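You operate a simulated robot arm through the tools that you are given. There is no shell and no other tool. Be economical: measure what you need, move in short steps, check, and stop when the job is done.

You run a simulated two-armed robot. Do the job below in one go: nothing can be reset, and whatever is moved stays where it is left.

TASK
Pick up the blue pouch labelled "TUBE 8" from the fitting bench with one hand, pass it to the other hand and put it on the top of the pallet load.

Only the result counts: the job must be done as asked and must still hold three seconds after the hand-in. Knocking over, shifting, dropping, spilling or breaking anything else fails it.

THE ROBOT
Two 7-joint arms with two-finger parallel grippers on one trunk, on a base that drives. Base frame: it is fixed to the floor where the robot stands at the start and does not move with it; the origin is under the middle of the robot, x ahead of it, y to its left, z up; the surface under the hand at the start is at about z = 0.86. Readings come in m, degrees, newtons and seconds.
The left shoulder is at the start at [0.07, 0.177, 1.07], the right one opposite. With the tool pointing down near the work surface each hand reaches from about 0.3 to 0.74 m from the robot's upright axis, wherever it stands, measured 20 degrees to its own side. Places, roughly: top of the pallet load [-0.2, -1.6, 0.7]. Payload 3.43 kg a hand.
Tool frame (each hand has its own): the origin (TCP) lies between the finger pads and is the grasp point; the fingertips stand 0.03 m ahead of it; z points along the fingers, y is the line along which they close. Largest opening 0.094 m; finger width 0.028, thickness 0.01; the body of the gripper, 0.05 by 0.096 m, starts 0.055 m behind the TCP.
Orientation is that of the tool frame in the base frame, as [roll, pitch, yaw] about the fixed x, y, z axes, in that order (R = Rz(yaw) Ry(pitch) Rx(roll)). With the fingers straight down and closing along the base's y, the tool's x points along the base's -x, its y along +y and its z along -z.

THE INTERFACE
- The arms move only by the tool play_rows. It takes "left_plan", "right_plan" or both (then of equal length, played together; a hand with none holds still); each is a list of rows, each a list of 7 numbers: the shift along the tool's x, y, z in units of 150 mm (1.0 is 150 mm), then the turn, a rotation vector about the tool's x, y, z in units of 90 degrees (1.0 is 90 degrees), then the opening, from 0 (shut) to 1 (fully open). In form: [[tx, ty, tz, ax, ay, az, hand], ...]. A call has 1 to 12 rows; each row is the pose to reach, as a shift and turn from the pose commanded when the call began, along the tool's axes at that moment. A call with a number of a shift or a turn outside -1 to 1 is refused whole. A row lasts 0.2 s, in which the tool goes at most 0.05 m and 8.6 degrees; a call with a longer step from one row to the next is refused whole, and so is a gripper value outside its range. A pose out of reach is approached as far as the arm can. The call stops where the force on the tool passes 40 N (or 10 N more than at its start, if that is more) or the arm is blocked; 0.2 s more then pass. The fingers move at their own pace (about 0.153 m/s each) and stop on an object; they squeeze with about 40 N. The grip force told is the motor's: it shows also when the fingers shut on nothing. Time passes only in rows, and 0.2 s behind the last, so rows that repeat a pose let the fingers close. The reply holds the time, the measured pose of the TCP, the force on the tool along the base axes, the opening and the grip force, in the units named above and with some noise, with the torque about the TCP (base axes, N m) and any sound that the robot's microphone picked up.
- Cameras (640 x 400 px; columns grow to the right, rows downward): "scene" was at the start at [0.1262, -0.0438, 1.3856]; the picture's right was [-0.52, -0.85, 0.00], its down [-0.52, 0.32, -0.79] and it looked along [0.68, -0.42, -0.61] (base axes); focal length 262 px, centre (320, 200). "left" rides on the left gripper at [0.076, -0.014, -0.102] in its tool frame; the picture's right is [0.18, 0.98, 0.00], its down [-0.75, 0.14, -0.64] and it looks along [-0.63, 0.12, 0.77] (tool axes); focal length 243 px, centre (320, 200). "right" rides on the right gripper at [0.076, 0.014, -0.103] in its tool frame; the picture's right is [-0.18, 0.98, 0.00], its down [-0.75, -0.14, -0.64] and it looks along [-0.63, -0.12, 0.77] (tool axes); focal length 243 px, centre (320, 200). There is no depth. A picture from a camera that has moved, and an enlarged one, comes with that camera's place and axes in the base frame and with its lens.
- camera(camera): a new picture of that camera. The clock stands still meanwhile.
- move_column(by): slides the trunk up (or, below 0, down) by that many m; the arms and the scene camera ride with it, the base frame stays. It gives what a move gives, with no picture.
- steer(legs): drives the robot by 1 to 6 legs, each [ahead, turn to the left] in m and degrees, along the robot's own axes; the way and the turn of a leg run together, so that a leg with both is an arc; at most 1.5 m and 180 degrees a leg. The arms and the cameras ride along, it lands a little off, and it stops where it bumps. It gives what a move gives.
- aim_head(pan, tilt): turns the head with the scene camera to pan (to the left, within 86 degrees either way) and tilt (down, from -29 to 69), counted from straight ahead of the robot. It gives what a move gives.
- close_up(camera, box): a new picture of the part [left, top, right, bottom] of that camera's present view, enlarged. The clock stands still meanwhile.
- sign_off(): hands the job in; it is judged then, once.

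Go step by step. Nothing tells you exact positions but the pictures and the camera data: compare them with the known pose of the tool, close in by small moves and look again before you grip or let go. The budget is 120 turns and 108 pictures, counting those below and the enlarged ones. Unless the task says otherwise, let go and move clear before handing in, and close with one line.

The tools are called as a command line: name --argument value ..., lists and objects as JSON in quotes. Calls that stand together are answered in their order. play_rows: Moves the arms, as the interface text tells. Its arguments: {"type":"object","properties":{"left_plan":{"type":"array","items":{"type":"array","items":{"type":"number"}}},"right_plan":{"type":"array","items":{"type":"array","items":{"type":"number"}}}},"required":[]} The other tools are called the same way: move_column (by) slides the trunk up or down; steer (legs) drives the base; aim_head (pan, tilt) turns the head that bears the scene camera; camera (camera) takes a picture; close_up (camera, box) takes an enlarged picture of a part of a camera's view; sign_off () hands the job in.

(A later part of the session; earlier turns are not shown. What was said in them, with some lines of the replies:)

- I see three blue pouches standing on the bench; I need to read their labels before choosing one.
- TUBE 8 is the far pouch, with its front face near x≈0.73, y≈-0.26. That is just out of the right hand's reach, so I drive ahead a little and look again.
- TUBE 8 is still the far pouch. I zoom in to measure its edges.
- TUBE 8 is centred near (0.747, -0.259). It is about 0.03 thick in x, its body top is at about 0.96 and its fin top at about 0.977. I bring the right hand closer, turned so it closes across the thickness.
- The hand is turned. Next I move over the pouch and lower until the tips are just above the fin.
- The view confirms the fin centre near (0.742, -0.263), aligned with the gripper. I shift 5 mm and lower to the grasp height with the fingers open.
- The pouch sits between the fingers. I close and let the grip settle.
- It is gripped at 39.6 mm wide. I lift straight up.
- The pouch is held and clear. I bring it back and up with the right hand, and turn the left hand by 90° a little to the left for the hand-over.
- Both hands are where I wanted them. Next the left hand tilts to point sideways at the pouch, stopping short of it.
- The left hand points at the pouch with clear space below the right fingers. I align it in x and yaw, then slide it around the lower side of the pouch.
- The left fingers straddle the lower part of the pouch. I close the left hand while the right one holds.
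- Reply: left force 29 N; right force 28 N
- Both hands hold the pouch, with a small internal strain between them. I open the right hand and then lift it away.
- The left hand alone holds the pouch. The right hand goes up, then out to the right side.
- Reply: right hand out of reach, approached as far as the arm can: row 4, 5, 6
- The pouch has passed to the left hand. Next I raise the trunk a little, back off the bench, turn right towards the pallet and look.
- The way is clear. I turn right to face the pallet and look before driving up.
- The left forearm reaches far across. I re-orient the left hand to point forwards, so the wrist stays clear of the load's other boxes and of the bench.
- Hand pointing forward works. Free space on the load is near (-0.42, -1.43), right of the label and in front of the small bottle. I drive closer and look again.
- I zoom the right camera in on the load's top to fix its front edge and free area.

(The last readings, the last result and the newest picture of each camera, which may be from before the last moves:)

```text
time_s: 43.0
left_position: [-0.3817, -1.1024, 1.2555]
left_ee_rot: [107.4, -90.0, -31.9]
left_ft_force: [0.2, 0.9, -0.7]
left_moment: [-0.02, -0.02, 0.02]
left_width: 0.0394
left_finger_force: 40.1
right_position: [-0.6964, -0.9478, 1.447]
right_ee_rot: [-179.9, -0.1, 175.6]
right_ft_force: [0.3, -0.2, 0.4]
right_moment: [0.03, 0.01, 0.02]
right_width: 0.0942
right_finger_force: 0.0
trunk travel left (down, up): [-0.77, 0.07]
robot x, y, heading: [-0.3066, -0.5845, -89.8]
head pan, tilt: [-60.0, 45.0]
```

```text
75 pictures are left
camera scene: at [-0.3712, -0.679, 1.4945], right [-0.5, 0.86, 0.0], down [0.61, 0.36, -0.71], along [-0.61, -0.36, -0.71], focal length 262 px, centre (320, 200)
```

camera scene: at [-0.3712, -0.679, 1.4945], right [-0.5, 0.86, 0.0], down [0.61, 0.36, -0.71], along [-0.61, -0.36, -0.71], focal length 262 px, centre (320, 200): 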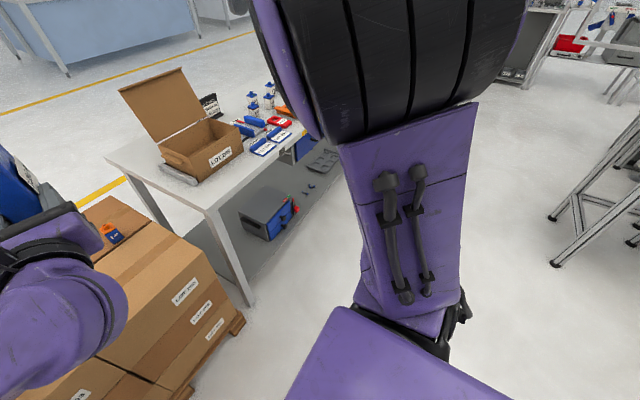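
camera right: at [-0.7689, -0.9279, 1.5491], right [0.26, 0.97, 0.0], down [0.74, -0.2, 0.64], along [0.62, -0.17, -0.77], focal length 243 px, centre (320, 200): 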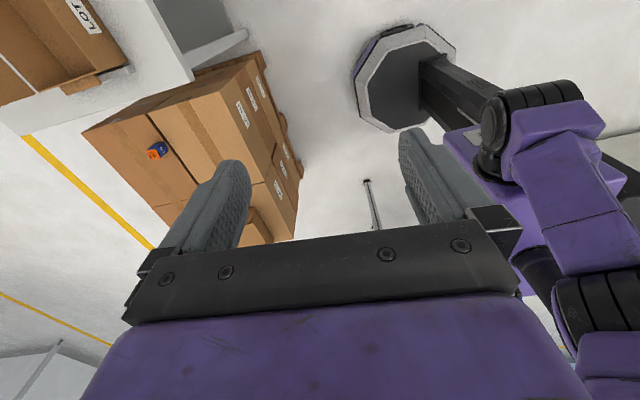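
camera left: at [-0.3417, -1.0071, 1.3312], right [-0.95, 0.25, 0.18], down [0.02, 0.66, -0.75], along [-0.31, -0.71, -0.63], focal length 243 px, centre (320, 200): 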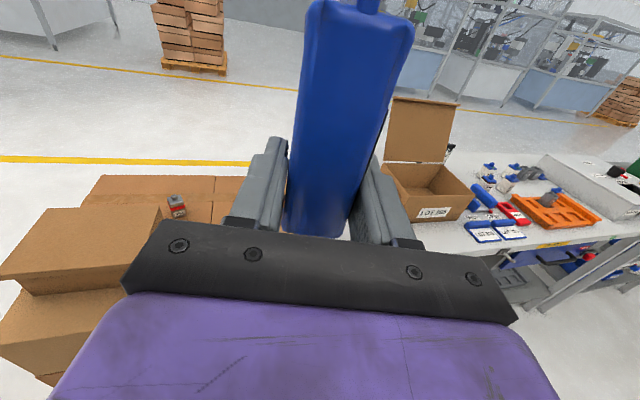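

The front-right box top spans x -0.62 to -0.25 and y -1.31 to -1.59, and is free. I retract the right hand a bit to stay off the side table, drive 0.28 ahead, and check the left elbow's surroundings.

play_rows --right_plan '[[0, 0.2, 0, 0, 0, 0, 1], [0, 0.4, 0, 0, 0, 0, 1], [0, 0.6, 0, 0, 0, 0, 1], [0, 0.8, 0, 0, 0, 0, 1]]'

steer --legs '[[0.285, 0]]'

aim_head --pan 45 --tilt 50

camera --camera "scene"

camera --camera "right"

```text
time_s: 44.0
left_position: [-0.3819, -1.1027, 1.2561]
left_ee_rot: [-37.8, -89.9, 113.2]
left_ft_force: [-0.1, -0.2, -1.7]
left_moment: [0.04, -0.01, 0.03]
left_width: 0.0395
left_finger_force: 40.1
right_position: [-0.7183, -0.8442, 1.4486]
right_ee_rot: [-179.9, 0.6, 175.6]
right_ft_force: [-0.9, 0.7, 0.3]
right_moment: [-0.04, -0.03, 0.02]
right_width: 0.0937
right_finger_force: 0.1
right hand out of reach, approached as far as the arm can: row 3, 4
trunk travel left (down, up): [-0.77, 0.07]
robot x, y, heading: [-0.302, -0.5913, -89.9]
head pan, tilt: [-60.0, 45.0]
```

```text
time_s: 46.0
left_position: [-0.3816, -1.39, 1.2567]
left_ee_rot: [-11.6, -89.9, 86.9]
left_ft_force: [0.3, -0.9, -0.2]
left_moment: [0.02, 0.02, -0.02]
left_width: 0.0397
left_finger_force: 40.2
right_position: [-0.7171, -1.1328, 1.4486]
right_ee_rot: [180.0, 0.5, 175.6]
right_ft_force: [0.3, 0.6, -0.2]
right_moment: [-0.02, -0.03, 0.0]
right_width: 0.0939
right_finger_force: 0.1
trunk travel left (down, up): [-0.77, 0.07]
robot x, y, heading: [-0.3051, -0.8793, -89.8]
head pan, tilt: [-60.0, 45.0]
```

```text
time_s: 47.9
left_position: [-0.3814, -1.3912, 1.2558]
left_ee_rot: [38.8, -90.0, 36.7]
left_ft_force: [-0.2, -0.3, -1.1]
left_moment: [0.02, -0.01, -0.02]
left_width: 0.0396
left_finger_force: 40.6
right_position: [-0.7166, -1.1359, 1.4477]
right_ee_rot: [179.9, 0.7, 175.3]
right_ft_force: [-0.5, -0.7, -0.4]
right_moment: [0.05, -0.04, 0.01]
right_width: 0.0939
right_finger_force: 0.1
trunk travel left (down, up): [-0.77, 0.07]
robot x, y, heading: [-0.3046, -0.8803, -90.0]
head pan, tilt: [45.0, 50.0]
```

```text
74 pictures are left
camera scene: at [-0.2458, -0.9815, 1.4876], right [-0.71, -0.71, 0.0], down [-0.54, 0.54, -0.64], along [0.46, -0.45, -0.77], focal length 262 px, centre (320, 200)
```

scene: 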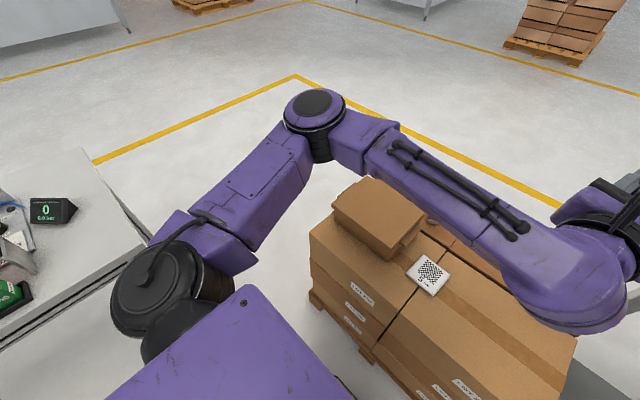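

```text
73 pictures are left
camera right: at [-0.7922, -1.1147, 1.5479], right [0.26, 0.97, 0.0], down [0.73, -0.2, 0.65], along [0.63, -0.17, -0.76], focal length 243 px, centre (320, 200)
```

right: 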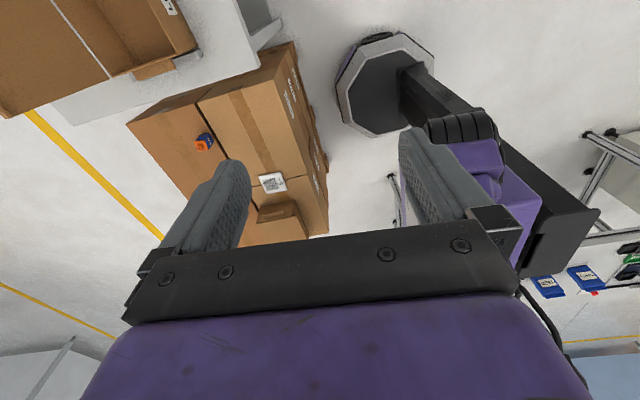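

The left forearm runs close to the load's front edge, so I lower the hand with the arm first (elbow staying high) and then check.

play_rows --left_plan '[[-0.2, 0, 0, 0, 0, 0, 0], [-0.4, 0, 0, 0, 0, 0, 0], [-0.6, 0, 0, 0, 0, 0, 0], [-0.8, 0, 0, 0, 0, 0, 0], [-1, 0, 0, 0, 0, 0, 0]]'

play_rows --left_plan '[[-0.2, 0, 0, 0, 0, 0, 0], [-0.4, 0, 0, 0, 0, 0, 0], [-0.6, 0, 0, 0, 0, 0, 0]]'

camera --camera "scene"

camera --camera "right"

```text
time_s: 49.1
left_position: [-0.3784, -1.3921, 1.1042]
left_ee_rot: [-53.2, -90.0, 128.5]
left_ft_force: [-0.5, 0.2, -0.3]
left_moment: [0.03, -0.01, 0.01]
left_width: 0.0395
left_finger_force: 40.2
right_position: [-0.7168, -1.1345, 1.4463]
right_ee_rot: [180.0, 0.6, 175.5]
right_ft_force: [-0.1, 0.4, 0.1]
right_moment: [-0.04, -0.01, -0.05]
right_width: 0.0937
right_finger_force: 0.1
trunk travel left (down, up): [-0.77, 0.07]
robot x, y, heading: [-0.3021, -0.8774, -89.9]
head pan, tilt: [45.0, 50.0]
```

```text
time_s: 49.9
left_position: [-0.382, -1.3943, 1.016]
left_ee_rot: [60.5, -89.9, 14.9]
left_ft_force: [-0.4, 0.7, -0.7]
left_moment: [0.02, -0.01, -0.03]
left_width: 0.0395
left_finger_force: 39.9
right_position: [-0.7182, -1.1337, 1.4468]
right_ee_rot: [179.9, 0.8, 175.4]
right_ft_force: [0.5, 0.2, -0.3]
right_moment: [-0.02, 0.02, -0.02]
right_width: 0.0939
right_finger_force: 0.2
trunk travel left (down, up): [-0.77, 0.07]
robot x, y, heading: [-0.3008, -0.8804, -89.9]
head pan, tilt: [45.0, 50.0]
```

```text
72 pictures are left
camera scene: at [-0.246, -0.9816, 1.4877], right [-0.71, -0.71, 0.0], down [-0.54, 0.54, -0.64], along [0.46, -0.45, -0.77], focal length 262 px, centre (320, 200)
```

scene: 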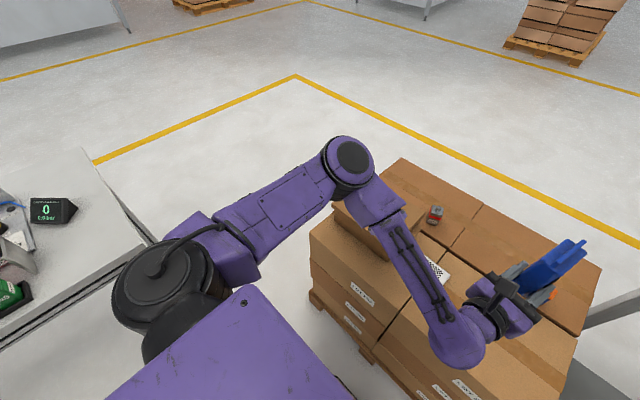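

```text
71 pictures are left
camera right: at [-0.7924, -1.1149, 1.5479], right [0.26, 0.97, 0.0], down [0.73, -0.2, 0.65], along [0.63, -0.17, -0.76], focal length 243 px, centre (320, 200)
```

right: 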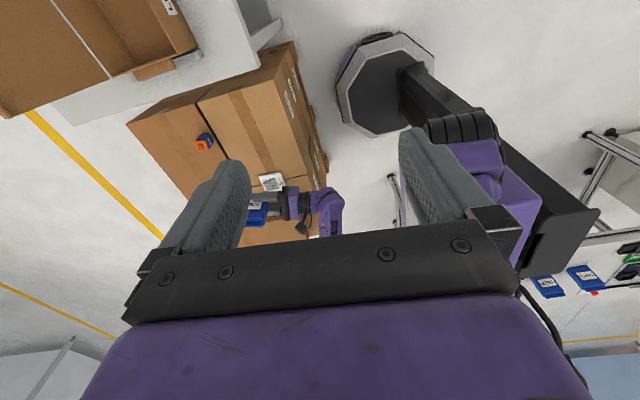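

The elbow now folds high and the forearm slopes down to the wrist, clear of the other boxes. I lower the trunk 0.2 and look.

move_column --by -0.2

camera --camera "scene"

camera --camera "right"

camera --camera "left"

```text
time_s: 52.0
left_position: [-0.3821, -1.394, 0.8169]
left_ee_rot: [-164.5, -90.0, -120.2]
left_ft_force: [-0.4, -0.4, -1.5]
left_moment: [0.01, -0.03, 0.02]
left_width: 0.0395
left_finger_force: 39.8
right_position: [-0.7166, -1.1334, 1.2478]
right_ee_rot: [-180.0, 0.7, 175.3]
right_ft_force: [0.5, -0.7, -0.4]
right_moment: [-0.03, -0.02, -0.03]
right_width: 0.094
right_finger_force: 0.0
trunk travel left (down, up): [-0.57, 0.27]
robot x, y, heading: [-0.3045, -0.8764, -89.9]
head pan, tilt: [45.0, 50.0]
```

```text
70 pictures are left
camera scene: at [-0.2458, -0.9812, 1.2877], right [-0.71, -0.71, 0.0], down [-0.54, 0.54, -0.64], along [0.46, -0.45, -0.77], focal length 262 px, centre (320, 200)
```

scene: 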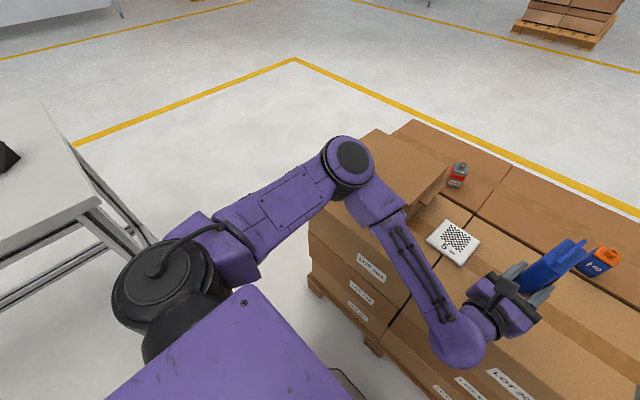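

```text
69 pictures are left
camera right: at [-0.7922, -1.1144, 1.348], right [0.26, 0.97, 0.0], down [0.73, -0.2, 0.65], along [0.63, -0.17, -0.76], focal length 243 px, centre (320, 200)
```

right: 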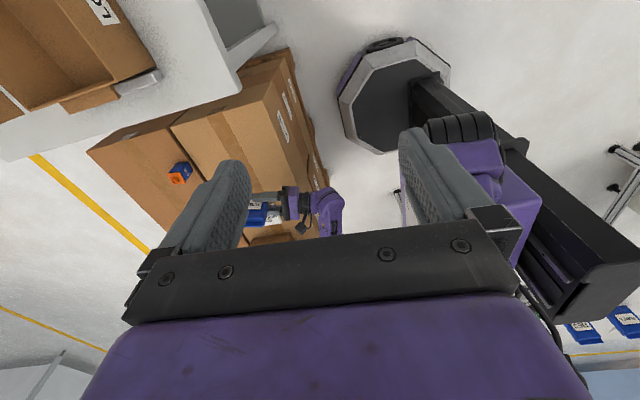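

```text
68 pictures are left
camera left: at [-0.3421, -1.2977, 0.8915], right [-0.95, 0.25, 0.18], down [0.02, 0.66, -0.75], along [-0.31, -0.71, -0.63], focal length 243 px, centre (320, 200)
```

left: 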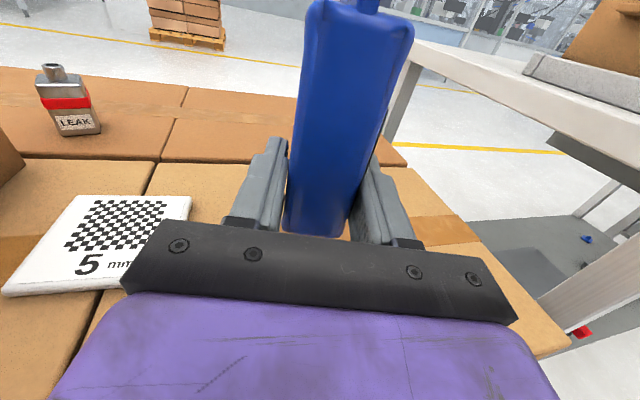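

The load top is clear around the target; the thin plate lies to the left. I shift 4 cm right and descend most of the way.

play_rows --left_plan '[[0, 0.128, 0.033, 0, 0, 0, 0], [0, 0.256, 0.067, 0, 0, 0, 0], [-0.13, 0.256, 0.067, 0, 0, 0, 0], [-0.26, 0.256, 0.067, 0, 0, 0, 0], [-0.39, 0.256, 0.067, 0, 0, 0, 0]]'

camera --camera "scene"

camera --camera "left"

```text
time_s: 53.2
left_position: [-0.4229, -1.3944, 0.7576]
left_ee_rot: [-68.3, -89.9, 143.9]
left_ft_force: [-0.2, -0.3, -0.7]
left_moment: [0.01, 0.02, 0.03]
left_width: 0.0397
left_finger_force: 40.1
right_position: [-0.7181, -1.1338, 1.2477]
right_ee_rot: [179.9, 0.7, 175.4]
right_ft_force: [0.2, 0.0, -0.1]
right_moment: [-0.01, 0.04, -0.02]
right_width: 0.0938
right_finger_force: 0.0
trunk travel left (down, up): [-0.57, 0.27]
robot x, y, heading: [-0.304, -0.8781, -89.7]
head pan, tilt: [45.0, 50.0]
```

```text
67 pictures are left
camera scene: at [-0.2459, -0.9816, 1.2877], right [-0.71, -0.71, 0.0], down [-0.54, 0.54, -0.64], along [0.46, -0.45, -0.77], focal length 262 px, centre (320, 200)
```

scene: 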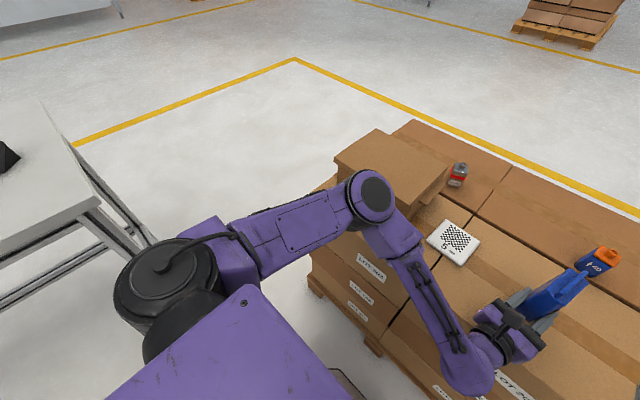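

```text
66 pictures are left
camera left: at [-0.383, -1.2989, 0.8335], right [-0.95, 0.25, 0.18], down [0.03, 0.66, -0.75], along [-0.31, -0.71, -0.63], focal length 243 px, centre (320, 200)
```

left: 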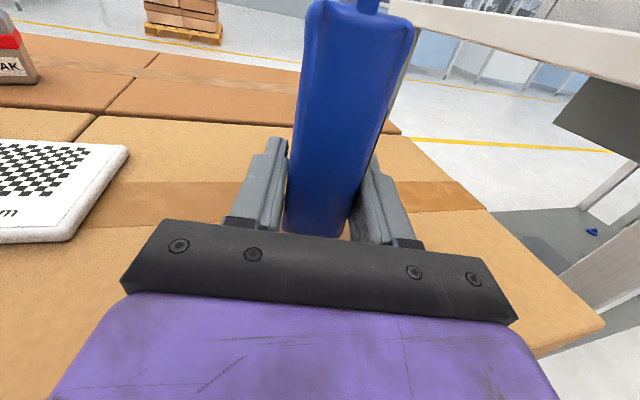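

About 3 cm remain. I lower in small steps and watch the force.

play_rows --left_plan '[[-0.03, 0, 0, 0, 0, 0, 0], [-0.06, 0, 0, 0, 0, 0, 0], [-0.09, 0, 0, 0, 0, 0, 0], [-0.12, 0, 0, 0, 0, 0, 0], [-0.14, 0, 0, 0, 0, 0, 0]]'

camera --camera "left"

close_up --camera "right" --box '[160, 110, 360, 250]'

```text
time_s: 54.4
left_position: [-0.4232, -1.3944, 0.7467]
left_ee_rot: [13.7, -89.2, 61.7]
left_ft_force: [6.4, 9.1, 22.6]
left_moment: [2.4, -1.18, -0.15]
left_width: 0.0398
left_finger_force: 39.4
right_position: [-0.7152, -1.131, 1.2488]
right_ee_rot: [-179.9, 0.7, 175.5]
right_ft_force: [0.4, 0.2, -0.9]
right_moment: [0.04, 0.01, 0.03]
right_width: 0.094
right_finger_force: 0.0
trunk travel left (down, up): [-0.57, 0.27]
robot x, y, heading: [-0.3024, -0.8763, -89.9]
head pan, tilt: [45.0, 50.0]
stopped in row 5 (left hand): the force on the tool passed its limit at 45 N (the readings are from after the stop); the commanded pose is now the measured one
```

```text
65 pictures are left
camera left: at [-0.3831, -1.2969, 0.8211], right [-0.95, 0.25, 0.19], down [0.02, 0.65, -0.76], along [-0.31, -0.72, -0.62], focal length 243 px, centre (320, 200)
```

left: 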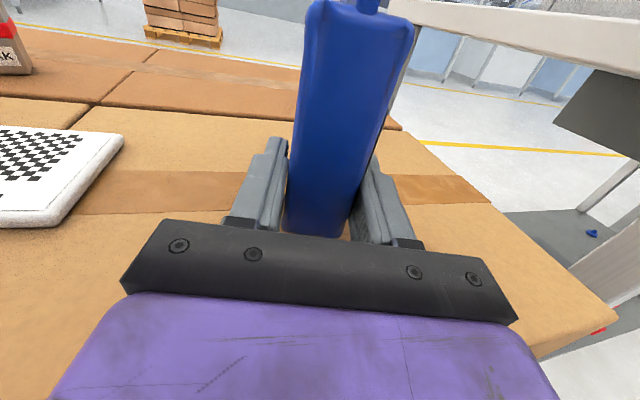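

```text
2.86 times, centred on (260, 180) of right
camera zoom: at [-0.7912, -1.1111, 1.349], right [0.26, 0.97, 0.0], down [0.73, -0.2, 0.65], along [0.63, -0.17, -0.76], focal length 693 px, centre (491, 257)
```

zoom: 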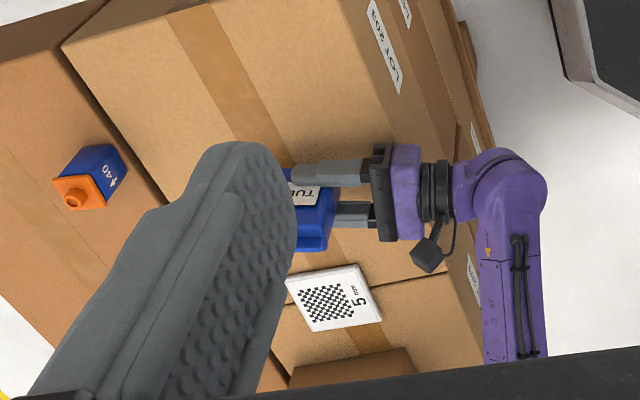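

The torque says the wrist touched the load's front edge, about 12 cm behind the grasp point, not the pouch. I lift 2 cm, pull back 3.5 cm so the wrist is off the load, and lower again.

play_rows --left_plan '[[0.07, 0, 0, 0, 0, 0, 0], [0.133, 0, 0, 0, 0, 0, 0], [0.133, 0.03, -0.112, 0, 0, 0, 0], [0.133, 0.059, -0.224, 0, 0, 0, 0], [0.06, 0.059, -0.224, 0, 0, 0, 0], [0, 0.059, -0.224, 0, 0, 0, 0], [-0.04, 0.059, -0.224, 0, 0, 0, 0]]'

camera --camera "left"

close_up --camera "right" --box '[160, 110, 360, 250]'

```text
time_s: 56.0
left_position: [-0.4233, -1.3618, 0.7383]
left_ee_rot: [9.6, -89.5, 65.9]
left_ft_force: [-1.1, 0.1, -0.9]
left_moment: [0.0, -0.01, 0.02]
left_width: 0.0395
left_finger_force: 40.0
right_position: [-0.717, -1.1342, 1.2484]
right_ee_rot: [179.9, 0.7, 175.5]
right_ft_force: [-0.4, 0.2, 0.5]
right_moment: [-0.03, -0.03, 0.01]
right_width: 0.094
right_finger_force: 0.0
trunk travel left (down, up): [-0.57, 0.27]
robot x, y, heading: [-0.2991, -0.8783, -90.0]
head pan, tilt: [45.0, 50.0]
```

```text
63 pictures are left
camera left: at [-0.3837, -1.2649, 0.8128], right [-0.95, 0.25, 0.19], down [0.02, 0.65, -0.76], along [-0.31, -0.72, -0.62], focal length 243 px, centre (320, 200)
```

left: 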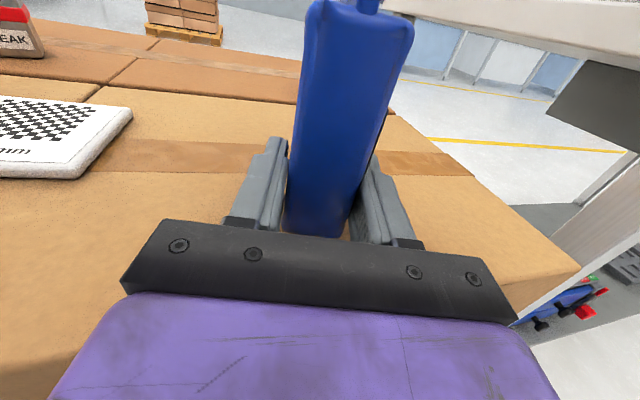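

```text
2.86 times, centred on (260, 180) of right
camera zoom: at [-0.7924, -1.1149, 1.3477], right [0.26, 0.97, 0.0], down [0.73, -0.2, 0.65], along [0.63, -0.17, -0.76], focal length 693 px, centre (491, 257)
```

zoom: 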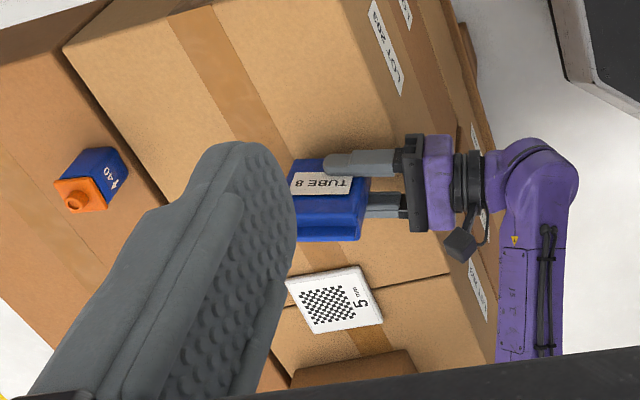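

The hand is clear now with no contact at 0.738. I keep lowering in about 3 mm steps.

play_rows --left_plan '[[-0.02, 0, 0, 0, 0, 0, 0], [-0.04, 0, 0, 0, 0, 0, 0], [-0.055, 0, 0, 0, 0, 0, 0], [-0.07, 0, 0, 0, 0, 0, 0]]'

```text
time_s: 57.0
left_position: [-0.4243, -1.3605, 0.7286]
left_ee_rot: [13.5, -89.4, 61.8]
left_ft_force: [-1.1, 0.0, 2.3]
left_moment: [-0.01, -0.08, 0.0]
left_width: 0.0395
left_finger_force: 40.1
right_position: [-0.7165, -1.1337, 1.2484]
right_ee_rot: [-180.0, 0.7, 175.4]
right_ft_force: [0.1, -0.9, -0.2]
right_moment: [0.02, 0.01, 0.01]
right_width: 0.0938
right_finger_force: 0.0
trunk travel left (down, up): [-0.57, 0.27]
robot x, y, heading: [-0.3002, -0.8776, -90.1]
head pan, tilt: [45.0, 50.0]
```

The pouch is just touching (about 2 N). One more millimetre or two to seat it.

play_rows --left_plan '[[-0.008, 0, 0, 0, 0, 0, 0], [-0.012, 0, 0, 0, 0, 0, 0]]'

camera --camera "left"

```text
time_s: 57.5
left_position: [-0.4239, -1.361, 0.7277]
left_ee_rot: [11.5, -89.2, 64.0]
left_ft_force: [0.1, -2.3, 20.8]
left_moment: [0.2, -0.19, 0.02]
left_width: 0.0393
left_finger_force: 40.1
right_position: [-0.7158, -1.1327, 1.2479]
right_ee_rot: [-179.9, 0.6, 175.4]
right_ft_force: [0.3, -0.3, -0.8]
right_moment: [-0.02, 0.02, -0.01]
right_width: 0.0939
right_finger_force: 0.0
trunk travel left (down, up): [-0.57, 0.27]
robot x, y, heading: [-0.2996, -0.8791, -89.9]
head pan, tilt: [45.0, 50.0]
```

```text
61 pictures are left
camera left: at [-0.3844, -1.2634, 0.8017], right [-0.95, 0.25, 0.19], down [0.02, 0.65, -0.76], along [-0.31, -0.72, -0.62], focal length 243 px, centre (320, 200)
```

left: 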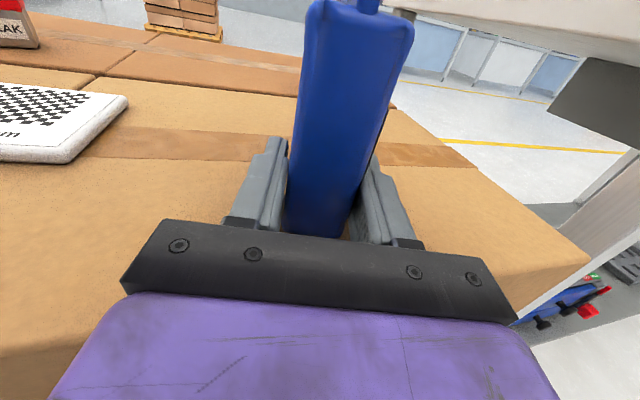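

The pouch is firmly seated, with the reaction right under it. I open the left hand.

play_rows --left_plan '[[0.004, 0, 0, 0, 0, 0, 0.45], [0.004, 0, 0, 0, 0, 0, 0.55], [0.004, 0, 0, 0, 0, 0, 0.75], [0.004, 0, 0, 0, 0, 0, 1], [0.004, 0, 0, 0, 0, 0, 1]]'

camera --camera "left"

```text
time_s: 58.8
left_position: [-0.4236, -1.3609, 0.7259]
left_ee_rot: [11.1, -89.6, 64.4]
left_ft_force: [0.8, 1.3, 3.0]
left_moment: [0.23, -0.22, 0.13]
left_width: 0.0939
left_finger_force: 0.0
right_position: [-0.716, -1.1342, 1.2479]
right_ee_rot: [180.0, 0.7, 175.5]
right_ft_force: [0.3, 0.2, 0.7]
right_moment: [0.02, 0.02, -0.01]
right_width: 0.0938
right_finger_force: 0.0
trunk travel left (down, up): [-0.57, 0.27]
robot x, y, heading: [-0.3058, -0.8807, -89.6]
head pan, tilt: [45.0, 50.0]
```

```text
60 pictures are left
camera left: at [-0.3837, -1.2638, 0.8001], right [-0.95, 0.25, 0.19], down [0.02, 0.65, -0.76], along [-0.31, -0.72, -0.62], focal length 243 px, centre (320, 200)
```

left: 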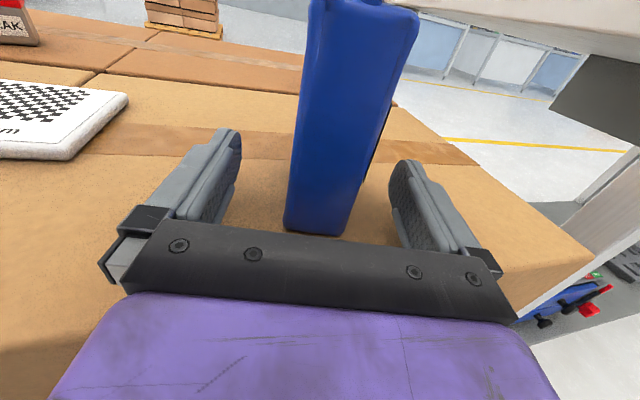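

The pouch stands free between the open fingers. I raise a few mm and retreat straight back along the fingers.

play_rows --left_plan '[[0.02, 0, 0, 0, 0, 0, 1], [0.02, 0, -0.12, 0, 0, 0, 1], [0.02, 0, -0.24, 0, 0, 0, 1], [0.02, 0, -0.36, 0, 0, 0, 1], [0.02, 0, -0.48, 0, 0, 0, 1], [0.02, 0, -0.6, 0, 0, 0, 1]]'

camera --camera "left"

```text
time_s: 60.1
left_position: [-0.4022, -1.2737, 0.7295]
left_ee_rot: [12.0, -89.6, 63.6]
left_ft_force: [-0.1, 0.4, 1.1]
left_moment: [0.0, -0.01, -0.01]
left_width: 0.0942
left_finger_force: 0.1
right_position: [-0.7178, -1.1348, 1.2466]
right_ee_rot: [180.0, 0.6, 175.5]
right_ft_force: [0.5, 0.3, 0.0]
right_moment: [-0.06, -0.03, 0.02]
right_width: 0.0938
right_finger_force: 0.1
trunk travel left (down, up): [-0.57, 0.27]
robot x, y, heading: [-0.3037, -0.8755, -89.8]
head pan, tilt: [45.0, 50.0]
```

```text
59 pictures are left
camera left: at [-0.3621, -1.1782, 0.8034], right [-0.95, 0.25, 0.19], down [0.02, 0.65, -0.76], along [-0.31, -0.72, -0.62], focal length 243 px, centre (320, 200)
```

left: 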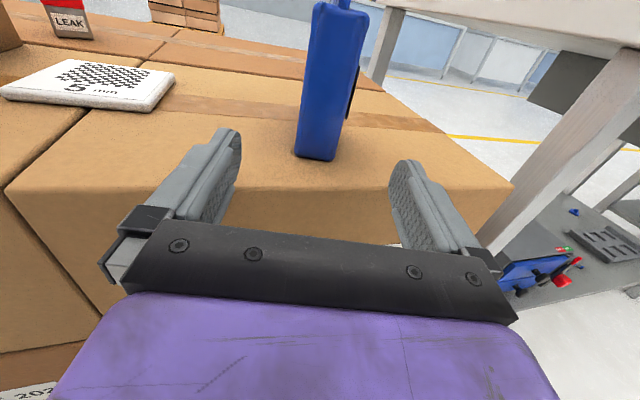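

The hand is clear of the standing pouch. I back the base off 0.2 m and take a final look.

steer --legs '[[-0.2, 0]]'

aim_head --pan -5 --tilt 35

camera --camera "scene"

camera --camera "left"

```text
time_s: 61.7
left_position: [-0.4037, -1.0749, 0.7285]
left_ee_rot: [10.7, -89.5, 64.7]
left_ft_force: [0.3, 0.4, 0.5]
left_moment: [0.01, 0.03, -0.02]
left_width: 0.0937
left_finger_force: 0.0
right_position: [-0.7175, -0.9329, 1.2473]
right_ee_rot: [-180.0, 0.8, 175.3]
right_ft_force: [-0.1, 0.0, 0.5]
right_moment: [-0.03, -0.01, 0.01]
right_width: 0.0939
right_finger_force: 0.2
trunk travel left (down, up): [-0.57, 0.27]
robot x, y, heading: [-0.3045, -0.6787, -89.9]
head pan, tilt: [45.0, 50.0]
```

```text
time_s: 62.9
left_position: [-0.4028, -1.0767, 0.7281]
left_ee_rot: [12.4, -89.5, 62.9]
left_ft_force: [0.3, 1.1, 0.3]
left_moment: [-0.01, 0.0, 0.05]
left_width: 0.0941
left_finger_force: 0.0
right_position: [-0.7179, -0.9333, 1.2475]
right_ee_rot: [180.0, 0.7, 175.4]
right_ft_force: [-0.4, 0.0, -0.5]
right_moment: [-0.02, -0.01, 0.0]
right_width: 0.094
right_finger_force: 0.0
trunk travel left (down, up): [-0.57, 0.27]
robot x, y, heading: [-0.3026, -0.6775, -89.9]
head pan, tilt: [-5.0, 35.0]
```

```text
58 pictures are left
camera scene: at [-0.3084, -0.8151, 1.3093], right [-1.0, 0.09, 0.0], down [0.05, 0.57, -0.82], along [-0.07, -0.82, -0.57], focal length 262 px, centre (320, 200)
```

scene: 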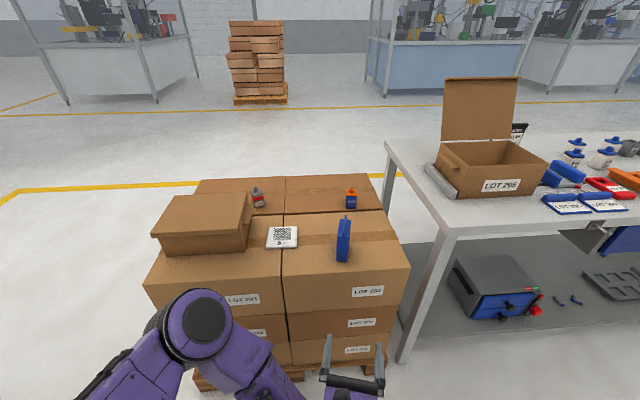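

```text
57 pictures are left
camera left: at [-0.3632, -0.979, 0.8033], right [-0.95, 0.25, 0.19], down [0.02, 0.65, -0.76], along [-0.31, -0.72, -0.62], focal length 243 px, centre (320, 200)
```

left: 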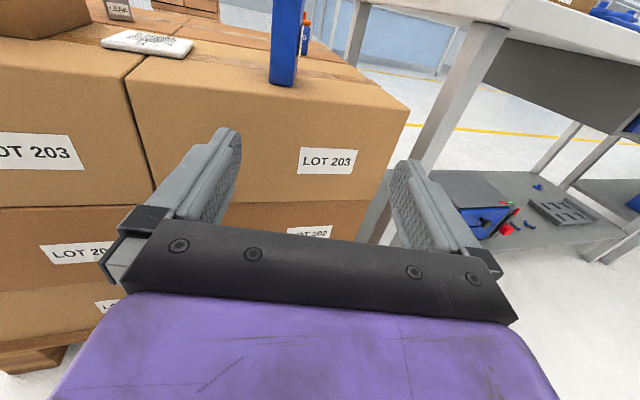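

The pouch stands upright on top of the pallet load, nothing else there has visibly moved, and both hands are clear. I hand the job in.

sign_off

```text
The job is handed in.
```

The TUBE 8 pouch was picked up with the right hand, passed to the left, and now stands upright on top of the pallet load. While lowering it, the left wrist pressed once on the load's front edge (45 N), but nothing visibly shifted.
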